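You operate a simulated robot arm through the tools that you are given. There is no shell and no other tool. Be economical: measure what you need, move in short steps, check, and stop when the job is done.

You run a simulated two-armed robot. Do the job below in one go: nothing can be reset, and whatever is moved stays where it is left.

TASK
Hold each insole, sand off the foam spots and tray the pair.
Fine: both insoles go in the white tray; put the sanding block back. What is to be rubbed or washed off counts as gone when no trace of it is left.

Only the result counts: the job must be done as asked and must still hold three seconds after the hand-in. Knocking over, shifting, dropping, spilling or breaking anything else fails it.

THE ROBOT
Two 7-joint arms with two-finger parallel grippers on one trunk, on a base that drives. Base frame: it is fixed to the floor where the robot stands at the start and does not move with it; the origin is under the middle of the robot, x ahead of it, y to its left, z up; the surface under the hand at the start is at about z = 840. Lengths are in mm, angles in rad, forces in N, time in s.
The left shoulder is at the start at [71, 156, 1105], the right one opposite. Places, roughly: sanding block (9x5x4 cm) [500, -100, 900]. Payload 3.91 kg a hand.
Tool frame (each hand has its own): the origin (TCP) lies between the finger pads and is the grasp point; the fingertips stand 30 mm ahead of it; z points along the fingers, y is the line along which they close. The gripper opens to 110 mm. The fingers are 20 mm wide and 10 mm thick; the gripper's body (48 by 112 mm) begins 55 mm behind the TCP.
Orientation is that of the tool frame in the base frame, as a unit quaternion [w, x, y, z]. With the fingers straight down and closing along the base's y, the tool's x points along the base's -x, its y along +y and its z along -z.

THE INTERFACE
- The arms move only by the tool play_rows. It takes "left_deltas", "right_deltas" or both (then of equal length, played together; a hand with none holds still); each is one flat list of numbers, 7 for each row, row after row: the shift along the base's x, y, z in units of 30 mm (1.0 is 30 mm), then the turn, a rotation vector about the base's x, y, z in units of 6 degrees (1.0 is 6 degrees), then the finger opening in mm, from 0 to 110. In form: [tx, ty, tz, ax, ay, az, gripper, tx, ty, tz, ax, ay, az, gripper, ...]. A call has 1 to 8 rows; each row shifts and turns the commanded pose from where the row before left it. A call with a number of a shift or a turn outside -1 to 1 is refused whole. A row lasts 0.2 s, in which the tool goes at most 50 mm and 0.15 rad; a call with a longer step from one row to the next is refused whole, and so is a gripper value outside its range. A pose out of reach is approached as far as the arm can. The call stops where the force on the tool passes 50 N (or 10 N more than at its start, if that is more) or the arm is blocked; 0.2 s more then pass. Each finger travels about 108 mm/s and halts on what it meets, pressing with about 23 N; the grip force reading is that of the motor and also rises with nothing between the fingers. The clock runs only during rows and for 0.2 s after the last one: add rows that do not move to give the fingers time. The reply holds the time, the measured pose of the TCP, the force on the tool along the base axes, the opening and the grip force, in the units named above and with some noise, with the torque about the TCP (base axes, N m) and any sound that the robot's microphone picked up, and new pictures: "pictures" is both (left out), scene, wrist or none (wrist: the cameras of the hands that moved).
- Cameras (640 x 400 px; columns grow to the right, rows downward): "scene" is now at [134.9, -12.8, 1350.7]; the picture's right is [-0.15, -0.99, -0.00], its down [-0.48, 0.08, -0.87] and it looks along [0.86, -0.13, -0.49] (base axes); focal length 248 px, centre (320, 200). "left" rides on the left gripper at [72, -17, -103] in its tool frame; the picture's right is [0.23, 0.97, 0.00], its down [-0.76, 0.18, -0.62] and it looks along [-0.61, 0.14, 0.78] (tool axes); focal length 222 px, centre (320, 200). "right" rides on the right gripper at [72, 17, -103] in its tool frame; the picture's right is [-0.23, 0.97, 0.00], its down [-0.76, -0.18, -0.62] and it looks along [-0.61, -0.14, 0.78] (tool axes); focal length 222 px, centre (320, 200). There is no depth. A picture from a camera that has moved, and an enlarged one, comes with that camera's place and axes in the base frame and with its lens. The place of the scene camera against the robot may be out by one fixed shift of up to 12 mm in any direction.
- lift_body(by): slides the trunk up (or, below 0, down) by that many mm; the arms and the scene camera ride with it, the base frame stays. It gives what a move gives, with no picture.
- base_move(legs): drives the robot by 1 to 6 legs, each [ahead, left, turn to the left] in mm, mm and rad, along the robot's own axes; the way and the turn of a leg run together, so that a leg with both is an arc; at most 1500 mm and 3.142 rad a leg. The arms and the cameras ride along, it lands a little off, and it stops where it bumps. It gives what a move gives, and a new picture of the scene camera.
- head_to(pan, tilt): turns the head with the scene camera to pan (to the left, within 1.501 rad either way) and tilt (down, from -0.506 to 1.204), counted from straight ahead of the robot. It gives what a move gives, and a new picture of the scene camera.
- close_up(camera, box): a new picture of the part [left, top, right, bottom] of that camera's present view, enlarged. It takes no simulated time.
- close_job(): hands the job in; it is judged then, once.

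Go step by step. Nothing tells you exact positions but the pictures and the camera data: compare them with the known pose of the tool, close in by small moves and look again before you grip or let go. The budget is 120 turns and 260 pictures, counting those below and the enlarged ones. Unless the task says otherwise, let go and move clear before handing in.

The tools are called after "Request:" as a command line: name --argument value ..., lists and objects as JSON in quotes. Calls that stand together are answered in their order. play_rows: Moves the arms, as the interface text tells. Its arguments: {"type":"object","properties":{"left_deltas":{"type":"array","items":{"type":"number"}},"right_deltas":{"type":"array","items":{"type":"number"}},"pictures":{"type":"string","enum":["both","scene","wrist","none"]}},"required":[]} The other tools are called the same way: lift_body (by) slides the trunk up or down; base_move (legs) drives the base; head_to (pan, tilt) turns the head that bears the scene camera; close_up (camera, box) takes an enlarged picture of a part of a camera's view; close_job () hands the job in.

At the start:

```text
time: 0.0
left_tcp_pos: [883.8, -153.4, 1107.6]
left_tcp_rot: [0.001, 0.0, 1.0, -0.001]
left_force: [1.3, -0.6, 0.0]
left_torque: [-0.03, -0.01, -0.02]
left_gripper_width: 109.7
left_gripper_force: 0.1
right_tcp_pos: [522.3, -559.4, 1077.6]
right_tcp_rot: [0.0, 0.0, 1.0, 0.0]
right_force: [-1.2, 0.3, 0.4]
right_torque: [-0.01, -0.01, 0.02]
right_gripper_width: 110.1
right_gripper_force: 0.0
trunk travel left (down, up): [-550.0, 390.0]
robot x, y, heading: [2.5, -1.4, -0.005]
head pan, tilt: [-0.155, 0.508]
```

scene: 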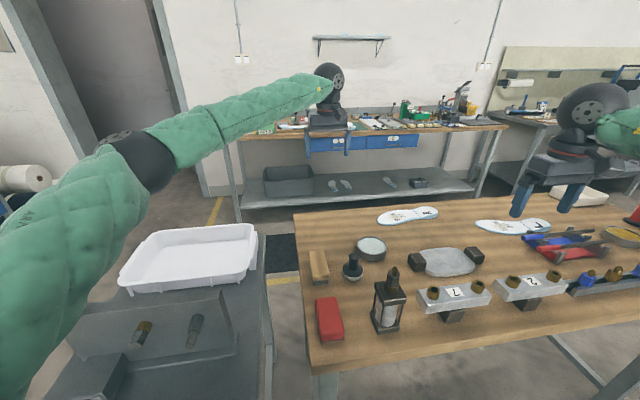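
right: 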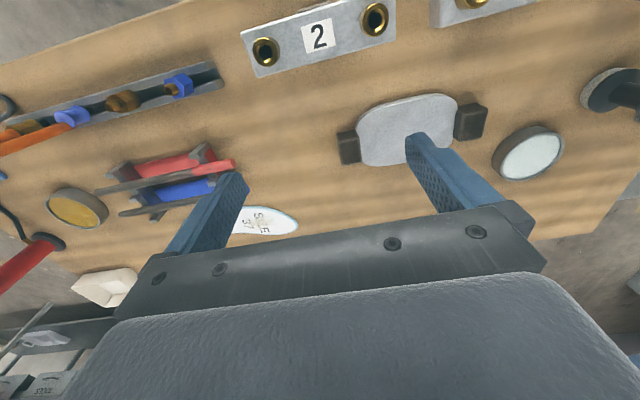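
left: 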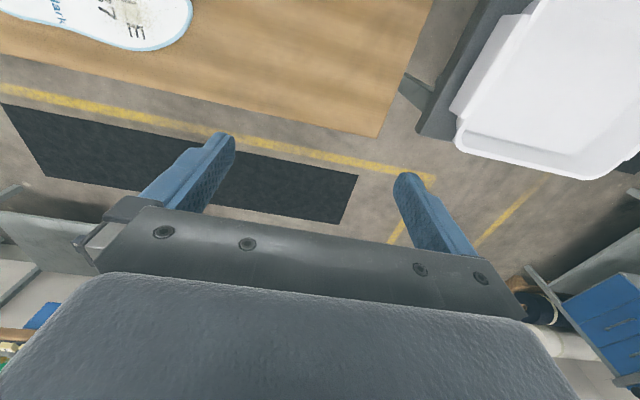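

I see two white insoles at the far side of the table, a red block (probably the sanding block) near the near-left corner and a white tray to the left. I'll look closer.

Request:
close_up --camera "scene" --box '[350, 180, 570, 290]'

Request:
close_up --camera "scene" --box '[60, 200, 440, 400]'

```text
2.91 times, centred on (460, 235) of scene
camera zoom: at [134.9, -12.8, 1350.7], right [-0.15, -0.99, 0.0], down [-0.48, 0.08, -0.87], along [0.86, -0.13, -0.49], focal length 722 px, centre (-87, 98)
```

zoom: 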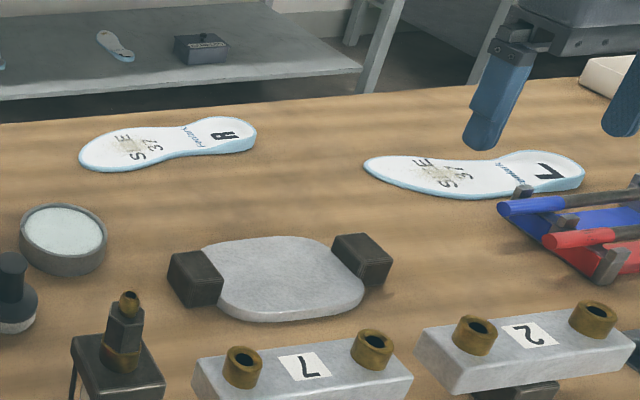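

```text
1.68 times, centred on (250, 300) of scene
camera zoom: at [134.9, -12.8, 1350.7], right [-0.15, -0.99, 0.0], down [-0.48, 0.08, -0.87], along [0.86, -0.13, -0.49], focal length 418 px, centre (438, 32)
```

zoom: 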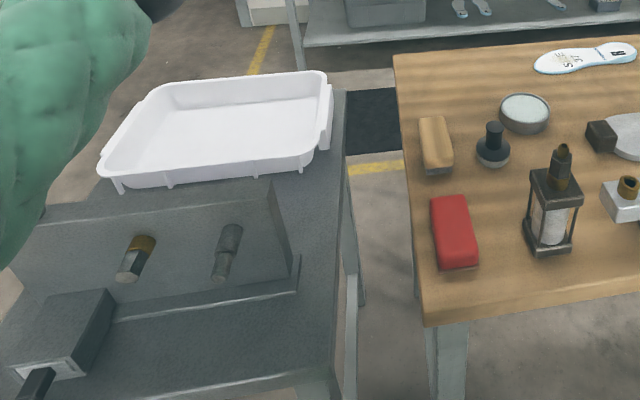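

I'll look closer at the two candidate blocks and the insoles.

Request:
close_up --camera "scene" --box '[290, 230, 370, 350]'

Request:
close_up --camera "scene" --box '[370, 198, 450, 234]'

Request:
close_up --camera "scene" --box '[470, 210, 560, 250]'

Request:
head_to --pan -0.6 --tilt 0.7

```text
3.33 times, centred on (330, 290) of scene
camera zoom: at [134.9, -12.8, 1350.7], right [-0.15, -0.99, 0.0], down [-0.48, 0.08, -0.87], along [0.86, -0.13, -0.49], focal length 827 px, centre (287, -100)
```

zoom: 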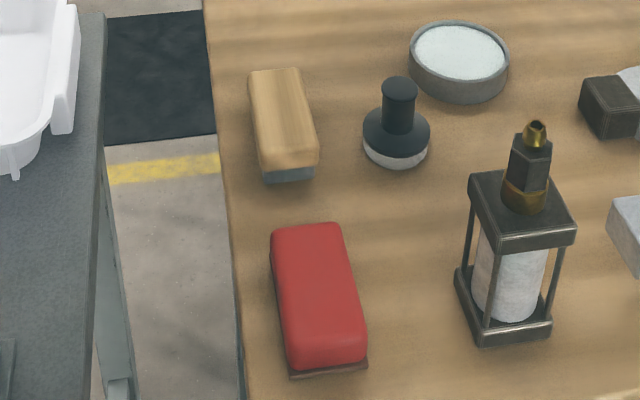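

```text
8.00 times, centred on (410, 216) of scene
camera zoom: at [134.9, -12.8, 1350.7], right [-0.15, -0.99, 0.0], down [-0.48, 0.08, -0.87], along [0.86, -0.13, -0.49], focal length 1985 px, centre (-400, 72)
```

zoom: 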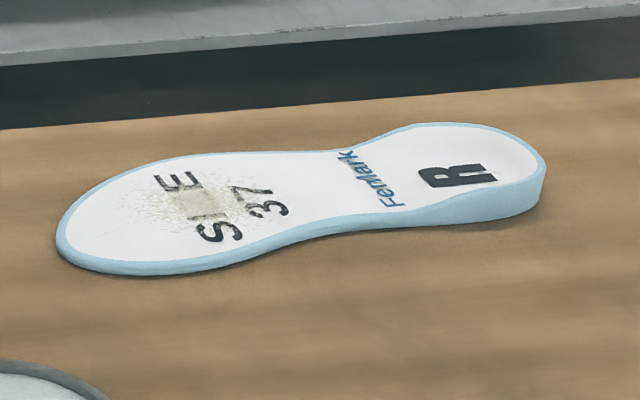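

```text
7.11 times, centred on (515, 230) of scene
camera zoom: at [134.9, -12.8, 1350.7], right [-0.15, -0.99, 0.0], down [-0.48, 0.08, -0.87], along [0.86, -0.13, -0.49], focal length 1765 px, centre (-1067, -13)
```

zoom: 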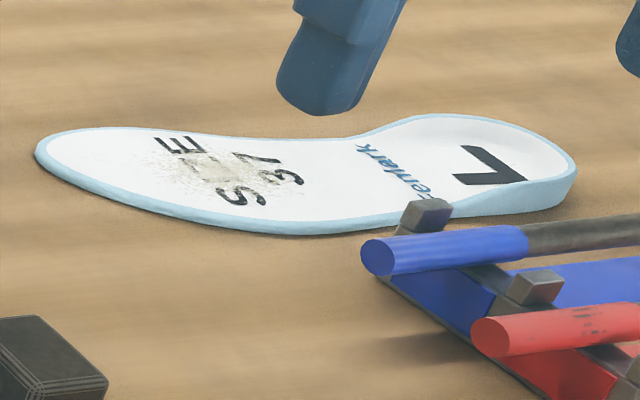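

```text
time: 0.9
left_tcp_pos: [882.9, -153.4, 1107.4]
left_tcp_rot: [0.0, 0.0, 1.0, 0.0]
left_force: [-0.5, 0.3, -0.6]
left_torque: [0.0, 0.02, -0.02]
left_gripper_width: 109.9
left_gripper_force: 0.0
right_tcp_pos: [523.2, -559.0, 1076.4]
right_tcp_rot: [-0.001, 0.0, 1.0, 0.0]
right_force: [-0.2, 0.5, 0.0]
right_torque: [-0.02, -0.01, 0.0]
right_gripper_width: 110.0
right_gripper_force: 0.1
trunk travel left (down, up): [-550.0, 390.0]
robot x, y, heading: [0.3, 1.3, 0.002]
head pan, tilt: [-0.6, 0.7]
camera scene: at [115.3, -46.7, 1333.7], right [-0.56, -0.83, 0.0], down [-0.53, 0.36, -0.76], along [0.63, -0.43, -0.64], focal length 248 px, centre (320, 200)
```

scene: 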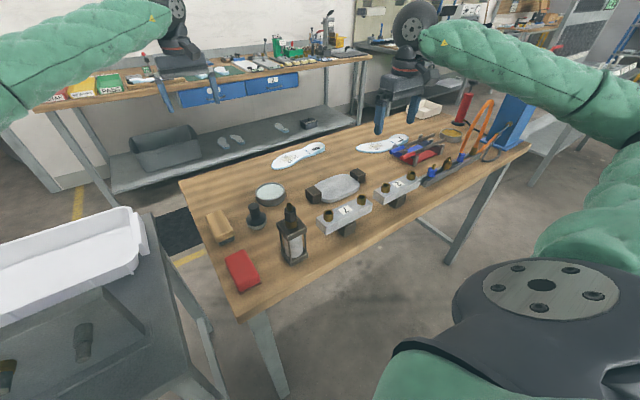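

Matching the rough coordinates, the red block (centre ≈ [465, -81], 90×47, aligned with x) is the sanding block. I'll lift the right hand a little and drive to the right so both insoles and the block are in reach.

Request:
play_rows --right_deltas '[0, 0.5, 1, 0, 0, 0, 110, 0, 0.5, 1, 0, 0, 0, 110, 0, 0.5, 1, 0, 0, 0, 110, 0, 0.5, 1, 0, 0, 0, 110]' --pictures "none"

Request:
base_move --legs '[[0, -430, 0]]'

```text
time: 2.1
left_tcp_pos: [881.5, -152.2, 1108.7]
left_tcp_rot: [0.0, -0.001, 1.0, 0.0]
left_force: [0.2, 0.7, 0.0]
left_torque: [0.02, -0.02, -0.02]
left_gripper_width: 110.0
left_gripper_force: 0.0
right_tcp_pos: [506.8, -500.4, 964.6]
right_tcp_rot: [-0.253, 0.001, 0.967, 0.0]
right_force: [0.0, 0.0, -0.5]
right_torque: [-0.01, 0.01, 0.0]
right_gripper_width: 109.8
right_gripper_force: 0.1
trunk travel left (down, up): [-550.0, 390.0]
robot x, y, heading: [0.2, 1.0, -0.0]
head pan, tilt: [-0.6, 0.7]
stopped in row 4 (right hand): the arm was blocked; the commanded pose is now the measured one
```

```text
time: 4.7
left_tcp_pos: [882.5, -577.0, 1107.0]
left_tcp_rot: [-0.001, -0.001, 1.0, 0.001]
left_force: [-0.1, -0.9, 0.1]
left_torque: [0.05, -0.03, 0.0]
left_gripper_width: 110.0
left_gripper_force: 0.1
right_tcp_pos: [508.1, -922.7, 964.7]
right_tcp_rot: [-0.253, 0.001, 0.968, 0.001]
right_force: [0.6, -0.5, -0.3]
right_torque: [0.01, -0.02, -0.04]
right_gripper_width: 109.7
right_gripper_force: 0.2
trunk travel left (down, up): [-550.0, 390.0]
robot x, y, heading: [-3.5, -415.6, -0.006]
head pan, tilt: [-0.6, 0.7]
camera scene: at [114.9, -468.0, 1333.6], right [-0.57, -0.82, 0.0], down [-0.53, 0.37, -0.76], along [0.63, -0.43, -0.64], focal length 248 px, centre (320, 200)
```

scene: 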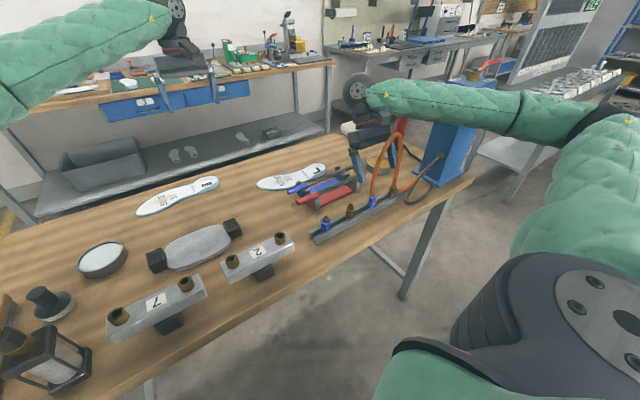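

The right arm was folded by a reach limit and its hand now tilts over the table. I'll check what is near it before moving it.

Request:
close_up --camera "scene" --box '[240, 80, 480, 260]'

Request:
close_up --camera "right" --box '[0, 0, 640, 400]'

```text
2.22 times, centred on (360, 170) of scene
camera zoom: at [114.9, -468.0, 1333.6], right [-0.57, -0.82, 0.0], down [-0.53, 0.37, -0.76], along [0.63, -0.43, -0.64], focal length 551 px, centre (231, 267)
```

zoom: 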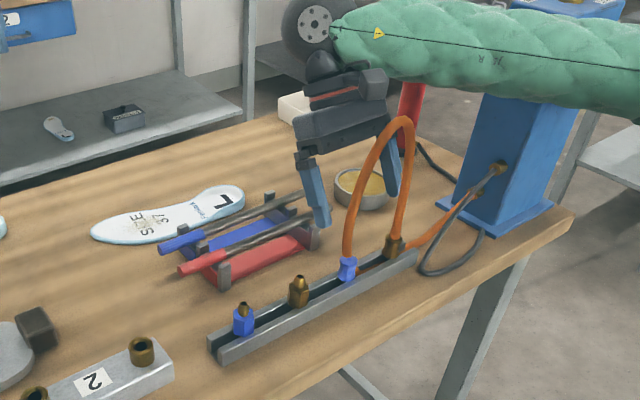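

```text
1.00 times, centred on (320, 200) of right (not enlarged: the box is as wide or as high as the picture)
camera zoom: at [495.0, -905.0, 1088.5], right [0.2, 0.97, -0.11], down [0.97, -0.18, 0.17], along [0.15, -0.14, -0.98], focal length 222 px, centre (320, 200)
```

zoom: 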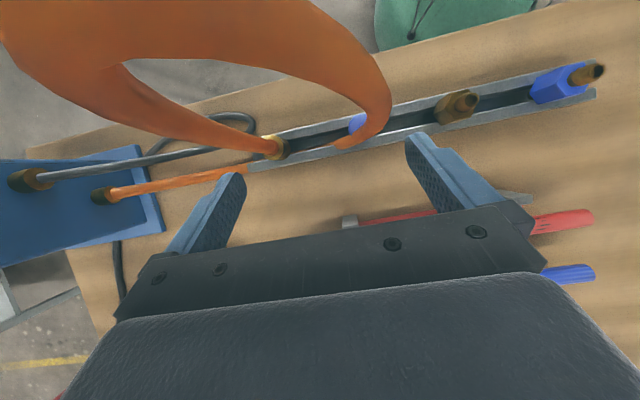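

The hand is clear but near the orange hose. I'll take it up, forward and to the left, then straighten it.

Request:
play_rows --right_deltas '[0.6, 0.6, 1, 0, 0, 0, 110, 0.7, 0.7, 1, 0, 0, 0, 110, 0.7, 0.7, 1, 0, 0, 0, 110, 0.8, 0.5, 1, 0, -0.9, 0, 110, 0.8, 0, 0, 0, -1, 0, 110, 0.8, 0, 0, 0, -1, 0, 110, 0.5, 0, 0, 0, -1, 0, 110, 0.5, 0, 0, 0, -1, 0, 110]' --pictures "both"

```text
time: 6.5
left_tcp_pos: [882.6, -575.1, 1106.1]
left_tcp_rot: [0.0, 0.001, 1.0, 0.0]
left_force: [-0.6, 0.6, -0.1]
left_torque: [0.0, -0.01, -0.03]
left_gripper_width: 110.1
left_gripper_force: 0.1
right_tcp_pos: [671.3, -846.5, 1081.6]
right_tcp_rot: [0.002, 0.001, 1.0, 0.001]
right_force: [-0.1, 0.0, 0.3]
right_torque: [0.01, -0.01, 0.0]
right_gripper_width: 109.8
right_gripper_force: 0.1
trunk travel left (down, up): [-550.0, 390.0]
robot x, y, heading: [-1.7, -420.4, 0.003]
head pan, tilt: [-0.6, 0.7]
camera scene: at [115.3, -467.1, 1333.7], right [-0.57, -0.82, 0.0], down [-0.53, 0.36, -0.76], along [0.63, -0.43, -0.64], focal length 248 px, centre (320, 200)
camera right: at [596.8, -829.5, 1183.9], right [0.23, 0.97, 0.0], down [0.76, -0.18, 0.63], along [0.61, -0.14, -0.78], focal length 222 px, centre (320, 200)
```

scene: 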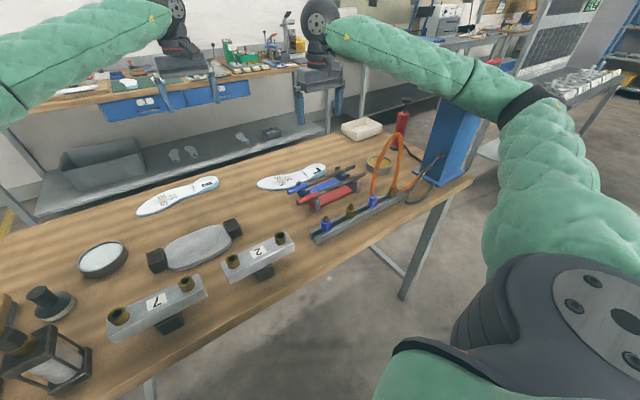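
right: 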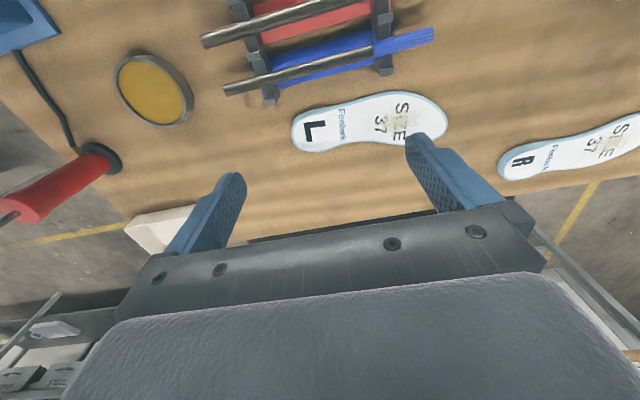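

Insole L runs from heel ≈[721,-902] to toe ≈[765,-669]; R from heel ≈[854,-573] toward y≈-340. Next the left hand travels high to above the sanding block.

Request:
play_rows --left_deltas '[-0.87, 1, 0, 0, 0, 0, 90, -0.87, 1, 0, 0, 0, 0, 90, -0.87, 1, 0, 0, 0, 0, 90, -0.87, 1, 0, 0, 0, 0, 90, -0.87, 1, 0, 0, 0, 0, 90, -0.87, 1, 0, 0, 0, 0, 90, -0.87, 1, 0, 0, 0, 0, 90, -0.87, 1, 0, 0, 0, 0, 90]' --pictures "none"

Request:
play_rows --left_deltas '[-0.8, 1, 0, 0, 0, 0, 90, -0.8, 1, 0, 0, 0, 0, 90, -0.8, 1, 0, 0, 0, 0, 90, -0.8, 1, 0, 0, 0, 0, 90, -0.8, 1, 0, 0, 0, 0, 90, -0.8, 1, 0, 0, 0, 0, 90, -0.8, 1, 0, 0, 0, 0, 90, -0.8, 1, 0, 0, 0, 0, 90]' --pictures "wrist"

```text
time: 8.3
left_tcp_pos: [673.2, -334.9, 1105.9]
left_tcp_rot: [0.0, 0.001, 1.0, -0.001]
left_force: [-0.1, 0.9, -0.2]
left_torque: [-0.01, 0.01, -0.02]
left_gripper_width: 90.1
left_gripper_force: 0.1
right_tcp_pos: [669.0, -846.2, 1082.2]
right_tcp_rot: [0.001, 0.001, 1.0, 0.0]
right_force: [-0.3, 0.9, -0.6]
right_torque: [-0.02, 0.0, -0.01]
right_gripper_width: 110.0
right_gripper_force: 0.1
trunk travel left (down, up): [-550.0, 390.0]
robot x, y, heading: [-1.3, -420.1, -0.004]
head pan, tilt: [-0.6, 0.7]
```

```text
time: 10.1
left_tcp_pos: [482.1, -94.4, 1107.9]
left_tcp_rot: [0.001, 0.001, 1.0, 0.0]
left_force: [0.8, -0.5, 0.0]
left_torque: [0.01, -0.03, -0.02]
left_gripper_width: 90.3
left_gripper_force: 0.2
right_tcp_pos: [668.7, -845.1, 1083.0]
right_tcp_rot: [0.001, 0.001, 1.0, 0.0]
right_force: [-0.2, 0.0, 0.4]
right_torque: [-0.02, -0.02, 0.0]
right_gripper_width: 109.8
right_gripper_force: 0.1
trunk travel left (down, up): [-550.0, 390.0]
robot x, y, heading: [-0.8, -422.8, -0.001]
head pan, tilt: [-0.6, 0.7]
camera left: at [407.9, -112.4, 1209.7], right [-0.22, 0.97, 0.0], down [0.76, 0.18, 0.62], along [0.61, 0.14, -0.78], focal length 222 px, centre (320, 200)
```

left: 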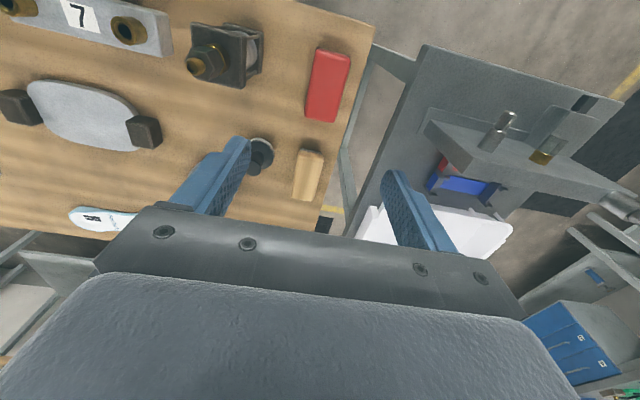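

The block's centre measures ≈[474,-89]. I'll align and descend part of the way, then check.

Request:
play_rows --left_deltas '[-0.25, 0.18, -0.8, 0, 0, 0, 90, 0, 0, -1, 0, 0, 0, 90, 0, 0, -1, 0, 0, 0, 90, 0, 0, -1, 0, 0, 0, 90, 0, 0, -1, 0, 0, 0, 90]' --pictures "wrist"

```text
time: 11.3
left_tcp_pos: [473.0, -86.9, 963.3]
left_tcp_rot: [0.0, 0.001, 1.0, 0.001]
left_force: [0.6, 0.3, 0.0]
left_torque: [0.0, 0.01, -0.01]
left_gripper_width: 90.1
left_gripper_force: 0.0
right_tcp_pos: [669.7, -846.4, 1082.0]
right_tcp_rot: [0.001, 0.001, 1.0, 0.0]
right_force: [0.2, 0.1, -0.2]
right_torque: [0.0, 0.04, -0.01]
right_gripper_width: 109.9
right_gripper_force: 0.1
trunk travel left (down, up): [-550.0, 390.0]
robot x, y, heading: [-2.3, -418.6, 0.002]
head pan, tilt: [-0.6, 0.7]
camera left: at [400.6, -104.5, 1064.7], right [-0.23, 0.97, 0.0], down [0.76, 0.18, 0.62], along [0.61, 0.14, -0.78], focal length 222 px, centre (320, 200)
```

left: 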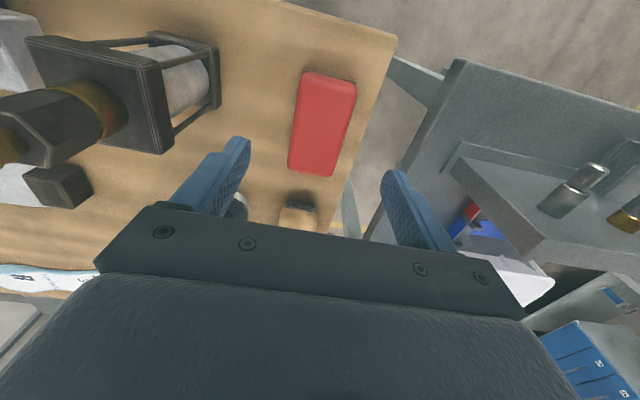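

Alignment is good (block centre ≈[471,-89]). Descend and grip.

Request:
play_rows --left_deltas '[-0.05, -0.06, -0.9, 0, 0, 0, 90, 0, 0, -0.9, 0, 0, 0, 90, 0, 0, -0.8, 0, 0, 0, 90, 0, 0, 0, 0, 0, 0, 40, 0, 0, 0, 0, 0, 0, 40, 0, 0, 0, 0, 0, 0, 40]' --pictures "wrist"

```text
time: 12.7
left_tcp_pos: [469.8, -91.2, 884.7]
left_tcp_rot: [0.0, -0.001, 1.0, 0.001]
left_force: [0.3, 0.7, 0.2]
left_torque: [0.0, 0.04, 0.0]
left_gripper_width: 49.3
left_gripper_force: 22.6
right_tcp_pos: [670.3, -846.5, 1082.4]
right_tcp_rot: [0.001, 0.001, 1.0, 0.001]
right_force: [-0.5, 0.3, 0.4]
right_torque: [0.0, -0.01, 0.06]
right_gripper_width: 110.2
right_gripper_force: 0.0
trunk travel left (down, up): [-550.0, 390.0]
robot x, y, heading: [-1.1, -420.4, -0.005]
head pan, tilt: [-0.6, 0.7]
camera left: at [397.2, -109.0, 986.0], right [-0.23, 0.97, 0.0], down [0.76, 0.18, 0.62], along [0.61, 0.14, -0.78], focal length 222 px, centre (320, 200)
```

left: 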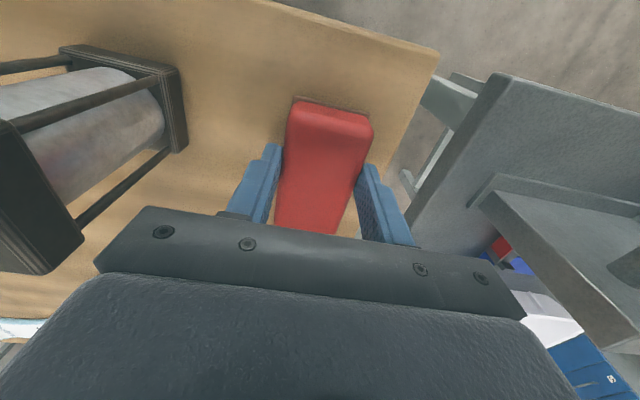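

Gripped at 49 mm. I'll lift straight up, while the right hand turns its closing line along x (+z turn).

Request:
play_rows --left_deltas '[0, 0, 0.5, 0, 0, 0, 40, 0, 0, 1, 0, 0, 0, 40, 0, 0, 1, 0, 0, 0, 40, 0, 0, 1, 0, 0, 0, 40, 0, 0, 1, 0, 0, 0, 40, 0, 0, 1, 0, 0, 0, 40, 0, 0, 1, 0, 0, 0, 40, 0, 0, 1, 0, 0, 0, 40]' --right_deltas '[0.2, 0, 0, 0, 0, 1, 110, 0.2, 0, 0, 0, 0, 1, 110, 0.2, 0, 0, 0, 0, 1, 110, 0.2, 0, 0, 0, 0, 1, 110, 0.2, 0, 0, 0, 0, 1, 110, 0.2, 0, 0, 0, 0, 1, 110, 0.2, 0, 0, 0, 0, 1, 110, 0.2, 0, 0, 0, 0, 1, 110]' --pictures "scene"

```text
time: 14.5
left_tcp_pos: [472.8, -92.6, 1111.2]
left_tcp_rot: [-0.002, 0.0, 1.0, 0.0]
left_force: [0.0, 0.1, -1.0]
left_torque: [0.02, -0.01, -0.03]
left_gripper_width: 49.3
left_gripper_force: 22.7
right_tcp_pos: [705.1, -843.6, 1084.0]
right_tcp_rot: [0.001, -0.305, 0.952, 0.001]
right_force: [-0.5, 0.2, 0.0]
right_torque: [0.02, 0.02, -0.02]
right_gripper_width: 109.7
right_gripper_force: 0.1
right hand out of reach, approached as far as the arm can: row 6, 7, 8
trunk travel left (down, up): [-550.0, 390.0]
robot x, y, heading: [-1.1, -421.3, -0.002]
head pan, tilt: [-0.6, 0.7]
camera scene: at [114.7, -467.2, 1333.6], right [-0.57, -0.82, 0.0], down [-0.53, 0.37, -0.76], along [0.63, -0.43, -0.64], focal length 248 px, centre (320, 200)
```

scene: 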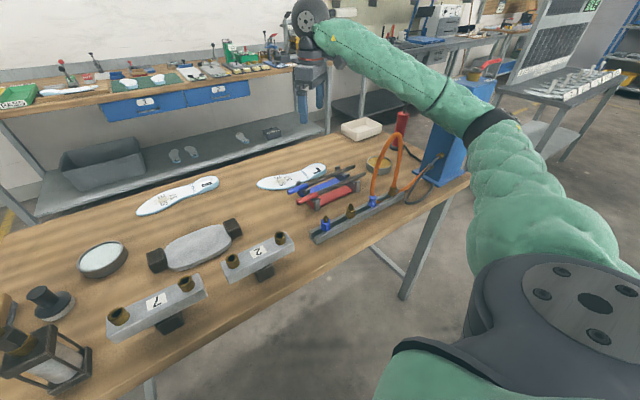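

The right wrist stops at +35°, so I'll turn it the other way (toward -100°), while the left carries the block toward insole L.

Request:
play_rows --left_deltas '[0.4, -1, 0, 0, 0, 0, 40, 0.4, -1, 0, 0, 0, 0, 40, 0.4, -1, 0, 0, 0, 0, 40, 0.4, -1, 0, 0, 0, 0, 40, 0.4, -1, 0, 0, 0, 0, 40, 0.4, -1, 0, 0, 0, 0, 40, 0.4, -1, 0, 0, 0, 0, 40, 0.4, -1, 0, 0, 0, 0, 40]' --right_deltas '[0.1, -0.1, 0, 0, 0, -1, 110, 0.1, -0.1, 0, 0, 0, -1, 110, 0.1, -0.1, 0, 0, 0, -1, 110, 0.1, -0.1, 0, 0, 0, -1, 110, 0, -0.1, 0, 0, 0, -1, 110, 0, -0.1, 0, 0, 0, -1, 110, 0, -0.1, 0, 0, 0, -1, 110, 0, -0.1, 0, 0, 0, -1, 110]' --pictures "none"

Request:
play_rows --left_deltas '[0.4, -1, 0, 0, 0, -0.94, 40, 0.4, -1, 0, 0, 0, -0.94, 40, 0.4, -1, 0, 0, 0, -0.94, 40, 0.4, -1, 0, 0, 0, -0.94, 40, 0.4, -1, 0, 0, 0, -0.94, 40, 0.4, -1, 0, 0, 0, -0.94, 40, 0.4, -1, 0, 0, 0, -0.94, 40, 0.4, -1, 0, 0, 0, -0.94, 40]' --right_deltas '[0, 0, 0, 0, 0, -1, 110, 0, 0, 0, 0, 0, -1, 110, 0, 0, 0, 0, 0, -1, 110, 0, 0, 0, 0, 0, -1, 110, 0, 0, 0, 0, 0, -1, 110, 0, 0, 0, 0, 0, -1, 110, 0, 0, 0, 0, 0, -1, 110, 0, 0, 0, 0, 0, -1, 110]' --pictures "both"

```text
time: 16.3
left_tcp_pos: [569.2, -331.1, 1109.5]
left_tcp_rot: [0.0, 0.0, 1.0, 0.0]
left_force: [0.8, 0.1, -1.3]
left_torque: [-0.02, 0.03, -0.03]
left_gripper_width: 49.2
left_gripper_force: 23.1
right_tcp_pos: [718.8, -868.1, 1082.0]
right_tcp_rot: [0.001, 0.109, 0.994, 0.001]
right_force: [0.1, -0.1, 0.5]
right_torque: [0.01, 0.03, 0.01]
right_gripper_width: 110.2
right_gripper_force: 0.1
trunk travel left (down, up): [-550.0, 390.0]
robot x, y, heading: [-4.9, -421.8, 0.002]
head pan, tilt: [-0.6, 0.7]
```

```text
time: 18.1
left_tcp_pos: [664.2, -572.5, 1111.6]
left_tcp_rot: [-0.001, 0.384, 0.923, 0.001]
left_force: [-0.4, -0.3, -1.8]
left_torque: [0.01, 0.04, 0.01]
left_gripper_width: 49.3
left_gripper_force: 22.7
right_tcp_pos: [716.8, -867.9, 1082.7]
right_tcp_rot: [0.0, 0.504, 0.864, 0.001]
right_force: [0.2, -0.5, 0.4]
right_torque: [0.03, 0.0, 0.0]
right_gripper_width: 109.9
right_gripper_force: 0.0
trunk travel left (down, up): [-550.0, 390.0]
robot x, y, heading: [3.5, -419.3, -0.002]
head pan, tilt: [-0.6, 0.7]
camera scene: at [115.2, -468.1, 1333.5], right [-0.57, -0.82, 0.0], down [-0.53, 0.37, -0.76], along [0.63, -0.43, -0.65], focal length 248 px, centre (320, 200)
camera right: at [695.2, -796.1, 1185.7], right [0.96, 0.28, 0.0], down [0.22, -0.75, 0.62], along [0.18, -0.6, -0.78], focal length 222 px, centre (320, 200)
camera left: at [601.4, -534.3, 1212.9], right [0.53, 0.85, 0.0], down [0.66, -0.42, 0.62], along [0.53, -0.33, -0.78], focal length 222 px, centre (320, 200)
```

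scene: 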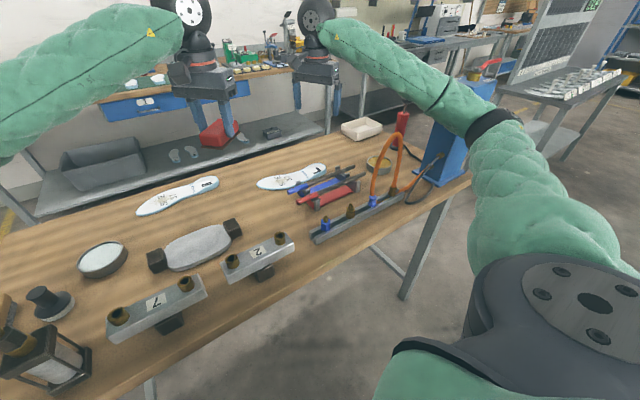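
right: 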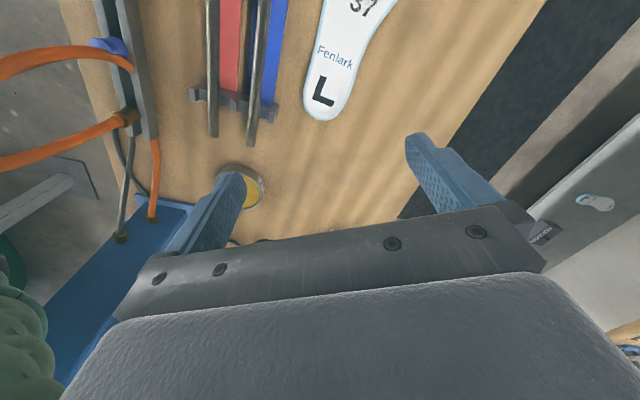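
left: 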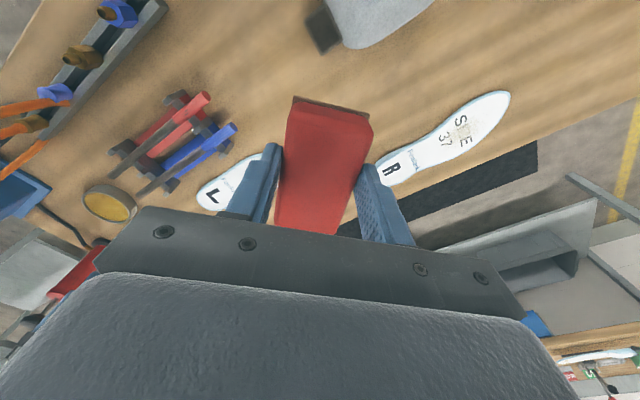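

Both turns work. I'll continue: right to about -100° and lower, left further with its block along the insole.

Request:
play_rows --left_deltas '[0.4, -0.3, 0, 0, 0, -0.95, 40, 0.4, -0.3, 0, 0, 0, -0.95, 40, 0.4, -0.3, 0, 0, 0, -0.95, 40, 0.4, -0.3, 0, 0, 0, -0.95, 40, 0.4, -0.3, 0, 0, 0, -0.95, 40, 0.3, -0.3, 0, 0, 0, -0.95, 40, 0, 0, 0, 0, 0, 0, 40, 0, 0, 0, 0, 0, 0, 40]' --right_deltas '[0.1, 0, 0, 0, 0, -1, 110, 0.1, 0, -0.3, 0, 0, -1, 110, 0.1, 0, -0.6, 0, 0, -1, 110, 0.07, -0.07, -0.6, 0, 0, -1, 110, 0, 0, -0.6, 0, 0, -1, 110, 0, 0, -0.6, 0, 0, -1, 110, 0, 0, -0.6, 0, 0, -0.6, 110, 0, 0, -0.5, 0, 0, 0, 110]' --pictures "both"

```text
time: 19.9
left_tcp_pos: [718.0, -612.3, 1109.1]
left_tcp_rot: [-0.002, 0.579, 0.815, 0.0]
left_force: [0.8, 0.9, -0.7]
left_torque: [0.01, 0.02, -0.03]
left_gripper_width: 49.5
left_gripper_force: 23.3
left hand out of reach, approached as far as the arm can: row 5, 6
right_tcp_pos: [727.9, -868.9, 969.0]
right_tcp_rot: [0.001, 0.767, 0.642, 0.0]
right_force: [-1.4, 0.1, 0.4]
right_torque: [-0.01, 0.01, 0.0]
right_gripper_width: 109.9
right_gripper_force: 0.0
trunk travel left (down, up): [-550.0, 390.0]
robot x, y, heading: [-1.0, -419.1, 0.001]
head pan, tilt: [-0.6, 0.7]
camera scene: at [115.2, -467.1, 1333.7], right [-0.57, -0.82, 0.0], down [-0.53, 0.37, -0.76], along [0.63, -0.43, -0.64], focal length 248 px, centre (320, 200)
camera right: at [756.3, -800.1, 1071.2], right [0.92, -0.39, 0.0], down [-0.31, -0.72, 0.62], along [-0.25, -0.57, -0.78], focal length 222 px, centre (320, 200)
camera left: at [678.6, -551.3, 1210.5], right [0.85, 0.53, 0.0], down [0.42, -0.66, 0.62], along [0.33, -0.53, -0.78], focal length 222 px, centre (320, 200)
```

scene: 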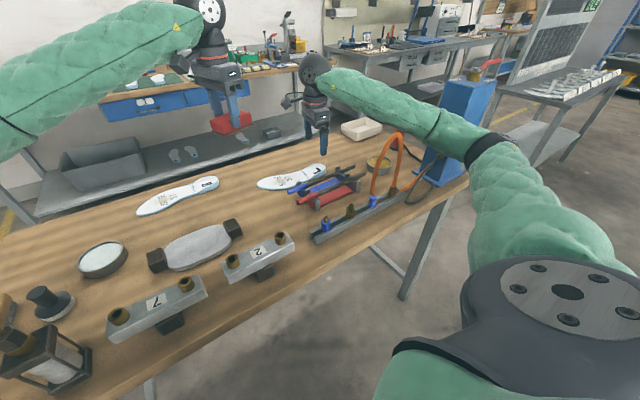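
right: 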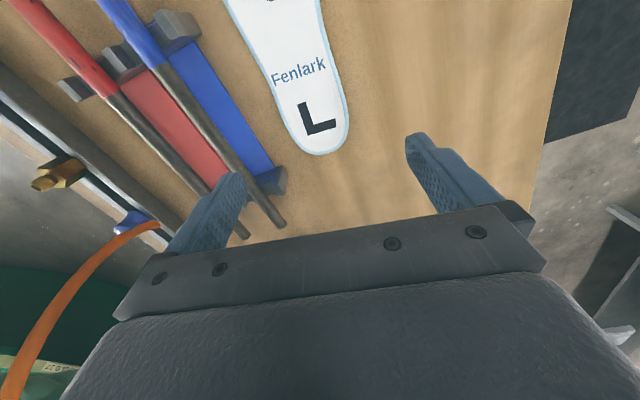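
left: 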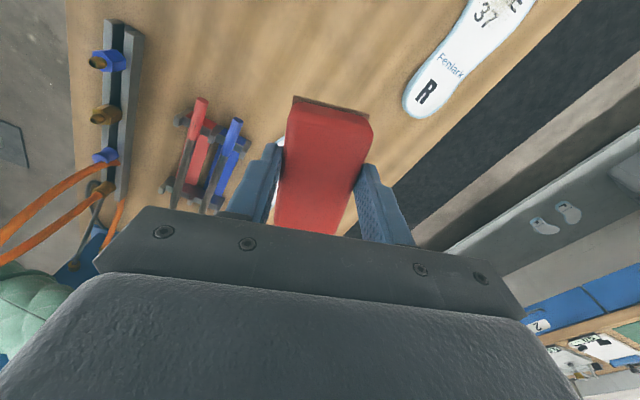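

Heel centre ≈[724,-868]. I'll narrow the opening and lower the right hand around the heel.

Request:
play_rows --right_deltas '[-0.1, 0, -0.5, 0, 0, 0, 88, 0, 0, -0.8, 0, 0, 0, 88, 0, 0, -0.8, 0, 0, 0, 88, 0, 0, -0.6, 0, 0, 0, 88]' --pictures "wrist"

```text
time: 20.9
left_tcp_pos: [719.4, -614.0, 1107.8]
left_tcp_rot: [0.0, 0.579, 0.815, 0.0]
left_force: [0.3, -0.8, -0.9]
left_torque: [0.02, 0.0, -0.01]
left_gripper_width: 49.2
left_gripper_force: 23.0
right_tcp_pos: [725.1, -869.8, 888.5]
right_tcp_rot: [0.0, 0.767, 0.642, 0.001]
right_force: [0.1, 0.1, 0.5]
right_torque: [0.02, -0.03, -0.01]
right_gripper_width: 87.7
right_gripper_force: 0.0
trunk travel left (down, up): [-550.0, 390.0]
robot x, y, heading: [-2.8, -420.0, 0.003]
head pan, tilt: [-0.6, 0.7]
camera right: at [752.4, -800.9, 990.2], right [0.92, -0.39, 0.0], down [-0.31, -0.72, 0.62], along [-0.24, -0.57, -0.78], focal length 222 px, centre (320, 200)
```

right: 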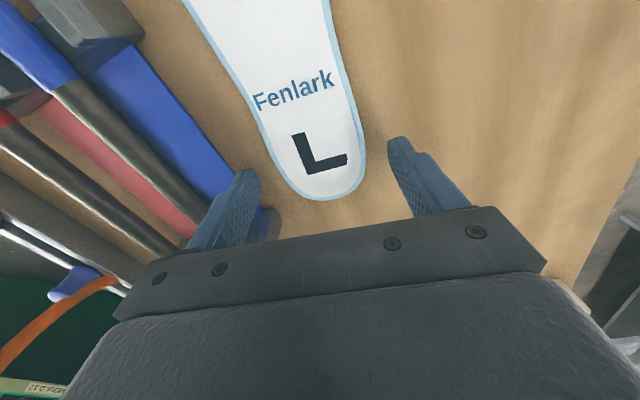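

Nearly aligned; I'll rotate 3-4° more, go down to the table level and close on the heel.

Request:
play_rows --right_deltas '[-0.03, 0.05, -0.25, 0, 0, -0.6, 88, 0, 0, -0.25, 0, 0, 0, 88, 0, 0, 0, 0, 0, 0, 45, 0, 0, 0, 0, 0, 0, 45, 0, 0, 0, 0, 0, 0, 45]' --pictures "wrist"

```text
time: 22.1
left_tcp_pos: [718.7, -613.4, 1108.8]
left_tcp_rot: [0.0, 0.579, 0.815, 0.0]
left_force: [-0.7, -1.1, -0.9]
left_torque: [-0.01, 0.03, 0.0]
left_gripper_width: 49.4
left_gripper_force: 23.0
right_tcp_pos: [724.8, -867.8, 872.6]
right_tcp_rot: [0.0, 0.786, 0.618, -0.001]
right_force: [0.5, 0.1, -0.8]
right_torque: [-0.03, 0.01, 0.06]
right_gripper_width: 64.0
right_gripper_force: 22.8
trunk travel left (down, up): [-550.0, 390.0]
robot x, y, heading: [-1.0, -418.9, -0.004]
head pan, tilt: [-0.6, 0.7]
camera right: at [756.5, -799.9, 975.5], right [0.89, -0.45, 0.0], down [-0.35, -0.7, 0.62], along [-0.28, -0.56, -0.78], focal length 222 px, centre (320, 200)
```

right: 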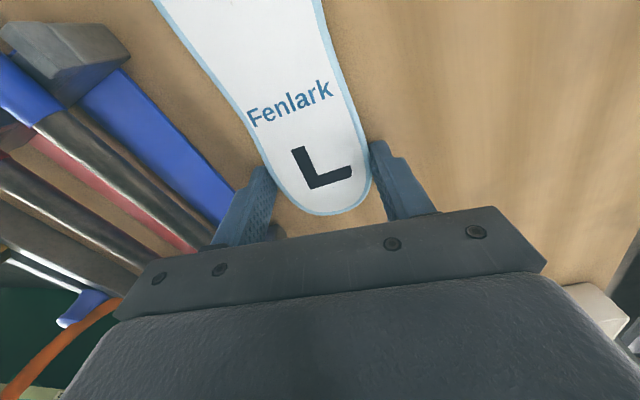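

The heel is held (64 mm). Now I look for the exact spot position on L.

Request:
close_up --camera "scene" --box '[240, 140, 340, 210]'

Request:
close_up --camera "scene" --box '[120, 160, 230, 230]'

```text
5.71 times, centred on (290, 175) of scene
camera zoom: at [115.0, -467.1, 1333.7], right [-0.57, -0.82, 0.0], down [-0.53, 0.36, -0.76], along [0.63, -0.43, -0.64], focal length 1418 px, centre (491, 343)
```

zoom: 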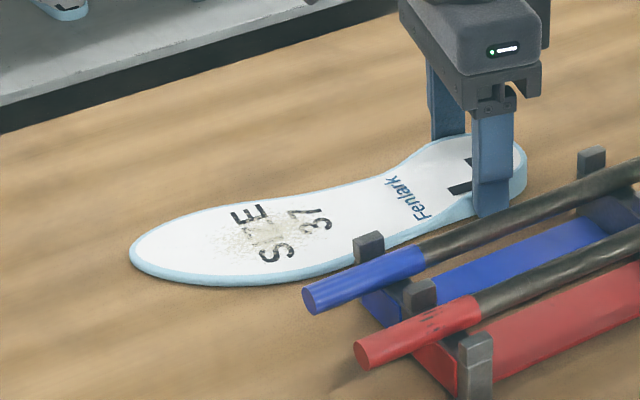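

```text
5.71 times, centred on (175, 195) of scene
camera zoom: at [115.0, -467.1, 1333.7], right [-0.57, -0.82, 0.0], down [-0.53, 0.36, -0.76], along [0.63, -0.43, -0.64], focal length 1418 px, centre (1149, 229)
```

zoom: 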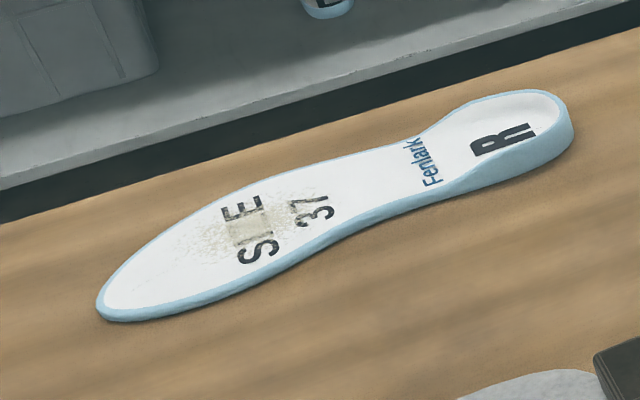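

The spot centre on L is ≈[739,-742]. I'll lower the left hand beside it, then slide over at height and check.

Request:
play_rows --left_deltas '[0.1, -0.2, -1, 0, 0, 0, 40, 0.1, -0.2, -1, 0, 0, 0, 40, 0.1, -0.3, -1, 0, 0, 0, 40, 0.1, -0.4, -1, 0, 0, 0, 40, 0.1, -0.4, -1, 0, 0, 0, 40, 0.1, -0.4, -0.6, 0, 0, 0, 40, 0, -0.5, 0, 0, 0, 0, 40, 0, -0.5, 0, 0, 0, 0, 40]' --pictures "scene"

```text
time: 23.9
left_tcp_pos: [735.7, -698.3, 941.9]
left_tcp_rot: [-0.001, 0.58, 0.815, 0.0]
left_force: [-1.0, 0.0, -0.3]
left_torque: [0.01, -0.04, 0.01]
left_gripper_width: 49.5
left_gripper_force: 23.3
right_tcp_pos: [724.3, -867.2, 874.1]
right_tcp_rot: [0.001, 0.786, 0.618, 0.0]
right_force: [-0.2, -0.7, 0.4]
right_torque: [-0.05, 0.06, 0.02]
right_gripper_width: 63.8
right_gripper_force: 22.8
trunk travel left (down, up): [-550.0, 390.0]
robot x, y, heading: [1.3, -421.4, 0.0]
head pan, tilt: [-0.6, 0.7]
camera scene: at [114.8, -467.4, 1333.7], right [-0.57, -0.82, 0.0], down [-0.53, 0.37, -0.76], along [0.63, -0.43, -0.64], focal length 248 px, centre (320, 200)
```

scene: 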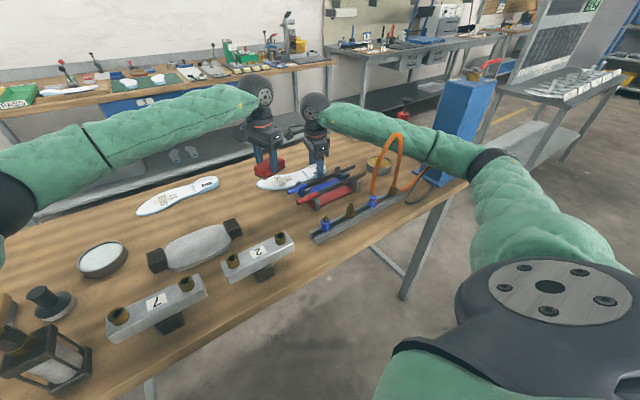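

Clear so far. I'll slide to above the spot and lower near contact.

Request:
play_rows --left_deltas '[0.05, -0.5, 0, 0, 0, -0.5, 40, 0.05, -0.5, 0, 0, 0, -0.5, 40, 0, -0.4, -0.3, 0, 0, -0.5, 40, 0, 0, -0.5, 0, 0, 0, 40, 0, 0, -0.4, 0, 0, 0, 40]' --pictures "both"

Request:
close_up --camera "scene" --box '[230, 60, 350, 210]'

```text
time: 25.1
left_tcp_pos: [739.6, -701.9, 914.8]
left_tcp_rot: [0.001, 0.587, 0.81, 0.0]
left_force: [0.7, -0.1, -0.9]
left_torque: [0.02, 0.04, 0.0]
left_gripper_width: 49.1
left_gripper_force: 22.9
left hand out of reach, approached as far as the arm can: row 1, 2, 3
right_tcp_pos: [723.2, -866.6, 872.4]
right_tcp_rot: [0.0, 0.786, 0.618, -0.001]
right_force: [0.3, 0.3, -0.1]
right_torque: [0.04, 0.01, -0.07]
right_gripper_width: 63.9
right_gripper_force: 22.8
trunk travel left (down, up): [-550.0, 390.0]
robot x, y, heading: [-1.9, -419.3, -0.003]
head pan, tilt: [-0.6, 0.7]
camera scene: at [115.0, -467.1, 1333.7], right [-0.57, -0.82, 0.0], down [-0.53, 0.36, -0.76], along [0.63, -0.43, -0.64], focal length 248 px, centre (320, 200)
camera left: at [699.9, -638.8, 1016.5], right [0.85, 0.52, 0.0], down [0.4, -0.67, 0.62], along [0.32, -0.53, -0.78], focal length 222 px, centre (320, 200)
```

scene: 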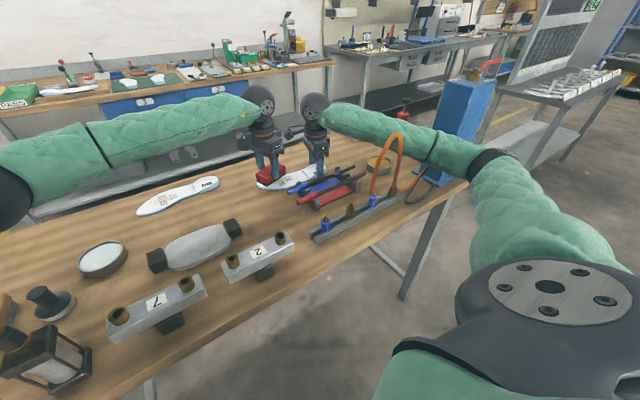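
left: 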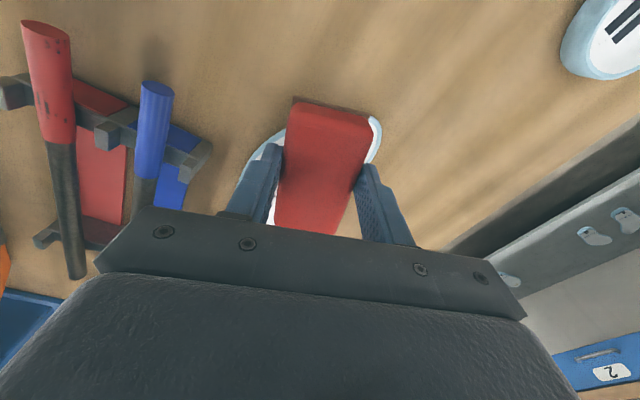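

```text
2.67 times, centred on (290, 135) of scene
camera zoom: at [115.0, -467.1, 1333.7], right [-0.57, -0.82, 0.0], down [-0.53, 0.36, -0.76], along [0.63, -0.43, -0.64], focal length 662 px, centre (400, 373)
```

zoom: 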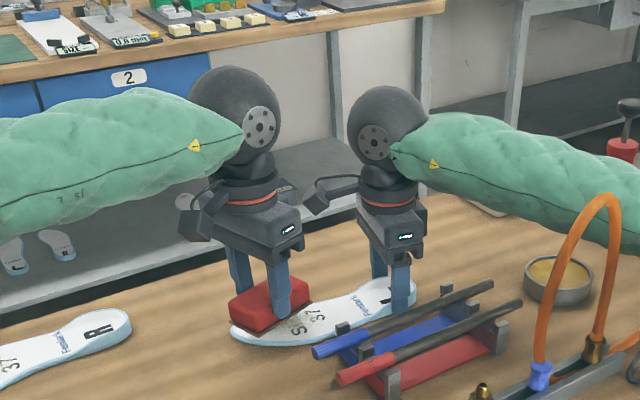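

The left wrist is at its limit at -72°; I'll unwind it to ~-60° and so reach the spot.

Request:
play_rows --left_deltas '[0, 0, 0.5, 0, 0, 0.9, 40, 0, 0, 0, 0, 0, 0.9, 40, 0, 0, 0, 0, 0, 0.9, 40, 0, 0, 0, 0, 0, 0.9, 40, 0, 0, 0, 0, 0, 0, 40]' --pictures "none"

Request:
close_up --camera "scene" --box '[230, 60, 350, 210]'

```text
time: 26.3
left_tcp_pos: [739.5, -701.7, 930.6]
left_tcp_rot: [0.0, 0.424, 0.906, 0.001]
left_force: [0.4, 0.7, -1.3]
left_torque: [0.04, 0.02, -0.02]
left_gripper_width: 49.3
left_gripper_force: 23.5
right_tcp_pos: [724.1, -867.3, 872.3]
right_tcp_rot: [0.0, 0.787, 0.618, -0.001]
right_force: [-0.3, -0.5, 0.8]
right_torque: [0.02, 0.05, 0.03]
right_gripper_width: 63.6
right_gripper_force: 23.2
trunk travel left (down, up): [-550.0, 390.0]
robot x, y, heading: [-0.1, -414.3, -0.002]
head pan, tilt: [-0.6, 0.7]
```

```text
2.67 times, centred on (290, 135) of scene
camera zoom: at [114.9, -467.1, 1333.7], right [-0.57, -0.82, 0.0], down [-0.53, 0.37, -0.76], along [0.63, -0.43, -0.64], focal length 662 px, centre (400, 373)
```

zoom: 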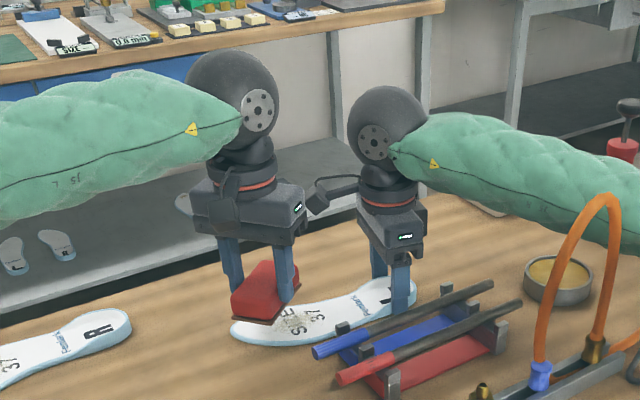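

Now at -50°; clearance to the right hand's camera looks sufficient. Slide over the spot.

Request:
play_rows --left_deltas '[0, -0.5, 0, 0, 0, 0, 40, 0, -0.5, 0, 0, 0, 0, 40, 0, -0.33, -0.4, 0, 0, 0, 40, 0, 0, -0.4, 0, 0, 0, 40]' --pictures "none"

Request:
close_up --camera "scene" --box '[230, 80, 350, 210]'

Request:
close_up --camera "left" --box '[160, 50, 480, 250]'

```text
time: 27.1
left_tcp_pos: [742.3, -736.4, 927.2]
left_tcp_rot: [0.002, 0.424, 0.906, -0.001]
left_force: [-5.2, 4.7, 3.5]
left_torque: [-0.46, -0.43, -0.12]
left_gripper_width: 49.5
left_gripper_force: 22.9
right_tcp_pos: [724.1, -870.6, 873.8]
right_tcp_rot: [0.002, 0.791, 0.612, -0.003]
right_force: [1.5, -2.5, 6.6]
right_torque: [0.17, 1.0, -0.71]
right_gripper_width: 63.2
right_gripper_force: 23.0
trunk travel left (down, up): [-550.0, 390.0]
robot x, y, heading: [0.8, -418.1, -0.003]
head pan, tilt: [-0.6, 0.7]
stopped in row 3 (left hand): the force on the tool passed its limit at 70 N (the readings are from after the stop); the commanded pose is now the measured one
```

```text
3.08 times, centred on (290, 145) of scene
camera zoom: at [114.0, -466.6, 1334.0], right [-0.57, -0.82, 0.0], down [-0.53, 0.36, -0.77], along [0.63, -0.43, -0.64], focal length 764 px, centre (412, 369)
```

zoom: 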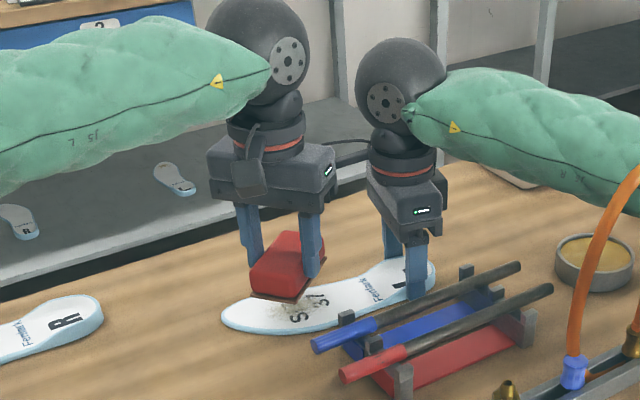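

```text
2.00 times, centred on (320, 150) of left
camera zoom: at [681.4, -692.8, 1028.2], right [0.6, 0.8, 0.0], down [0.62, -0.47, 0.63], along [0.5, -0.38, -0.78], focal length 444 px, centre (320, 300)
```

zoom: 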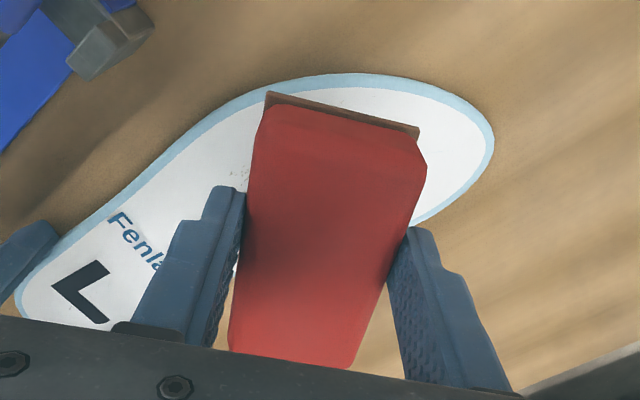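

The right hand's camera bracket blocks the left gripper. I'll back the left off, then release the heel, tilt the right hand ~25° away (top toward -y) so its camera clears, and re-grip.

Request:
play_rows --left_deltas '[0, 0.7, 0.3, 0, 0, 0, 40, 0, 0.9, 0.3, 0, 0, 0, 40, 0, 0.5, 0, 0, 0, 0, 40]' --pictures "none"

Request:
play_rows --right_deltas '[0, 0, 0, 0, 0, 0, 90, 0, 0, 0, 0, 0, 0, 90, 0, -0.1, 0.2, 0.97, -0.24, 0, 90, 0, -0.1, 0, 0.97, -0.24, 0, 90, 0, -0.1, 0, 0.97, -0.24, 0, 90, 0, -0.1, 0, 0.97, -0.24, 0, 90, 0, -0.1, 0, 0.4, -0.1, 0, 90]' --pictures "both"

```text
time: 27.9
left_tcp_pos: [742.5, -673.2, 945.1]
left_tcp_rot: [0.001, 0.425, 0.905, 0.002]
left_force: [0.1, 1.0, -0.9]
left_torque: [-0.01, -0.02, -0.01]
left_gripper_width: 49.5
left_gripper_force: 23.5
right_tcp_pos: [723.5, -870.7, 872.0]
right_tcp_rot: [0.003, 0.79, 0.613, -0.003]
right_force: [0.3, -3.3, 15.9]
right_torque: [0.01, 0.09, 0.01]
right_gripper_width: 63.4
right_gripper_force: 23.3
trunk travel left (down, up): [-550.0, 390.0]
robot x, y, heading: [1.3, -417.2, 0.001]
head pan, tilt: [-0.6, 0.7]
```

```text
time: 29.5
left_tcp_pos: [744.1, -673.6, 944.2]
left_tcp_rot: [0.002, 0.423, 0.906, 0.001]
left_force: [0.0, 0.1, -1.0]
left_torque: [0.01, -0.01, 0.0]
left_gripper_width: 49.5
left_gripper_force: 23.1
right_tcp_pos: [725.2, -886.5, 877.7]
right_tcp_rot: [-0.139, 0.77, 0.597, 0.177]
right_force: [0.1, -0.1, -0.1]
right_torque: [0.02, -0.01, -0.02]
right_gripper_width: 90.0
right_gripper_force: 0.0
trunk travel left (down, up): [-550.0, 390.0]
robot x, y, heading: [-1.2, -421.0, -0.002]
head pan, tilt: [-0.6, 0.7]
camera scene: at [114.9, -467.0, 1333.7], right [-0.57, -0.82, 0.0], down [-0.53, 0.36, -0.76], along [0.63, -0.43, -0.64], focal length 248 px, centre (320, 200)
camera right: at [746.0, -872.0, 1001.4], right [0.89, -0.44, -0.1], down [-0.41, -0.89, 0.22], along [-0.19, -0.16, -0.97], focal length 222 px, centre (320, 200)
```

scene: 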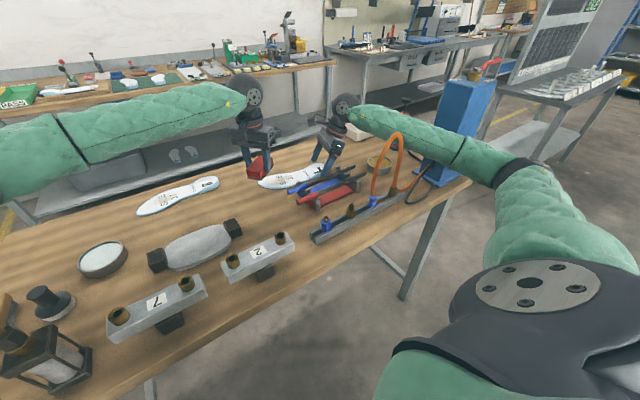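
right: 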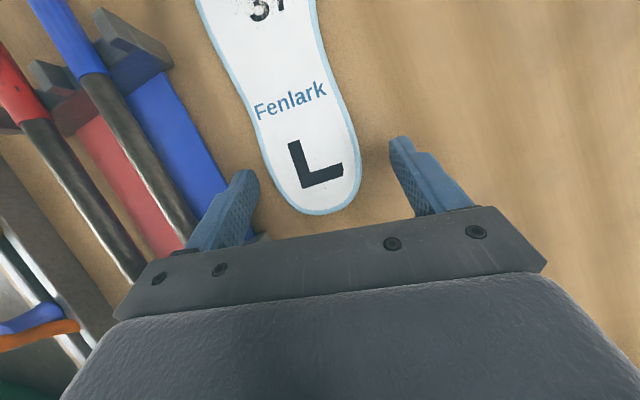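

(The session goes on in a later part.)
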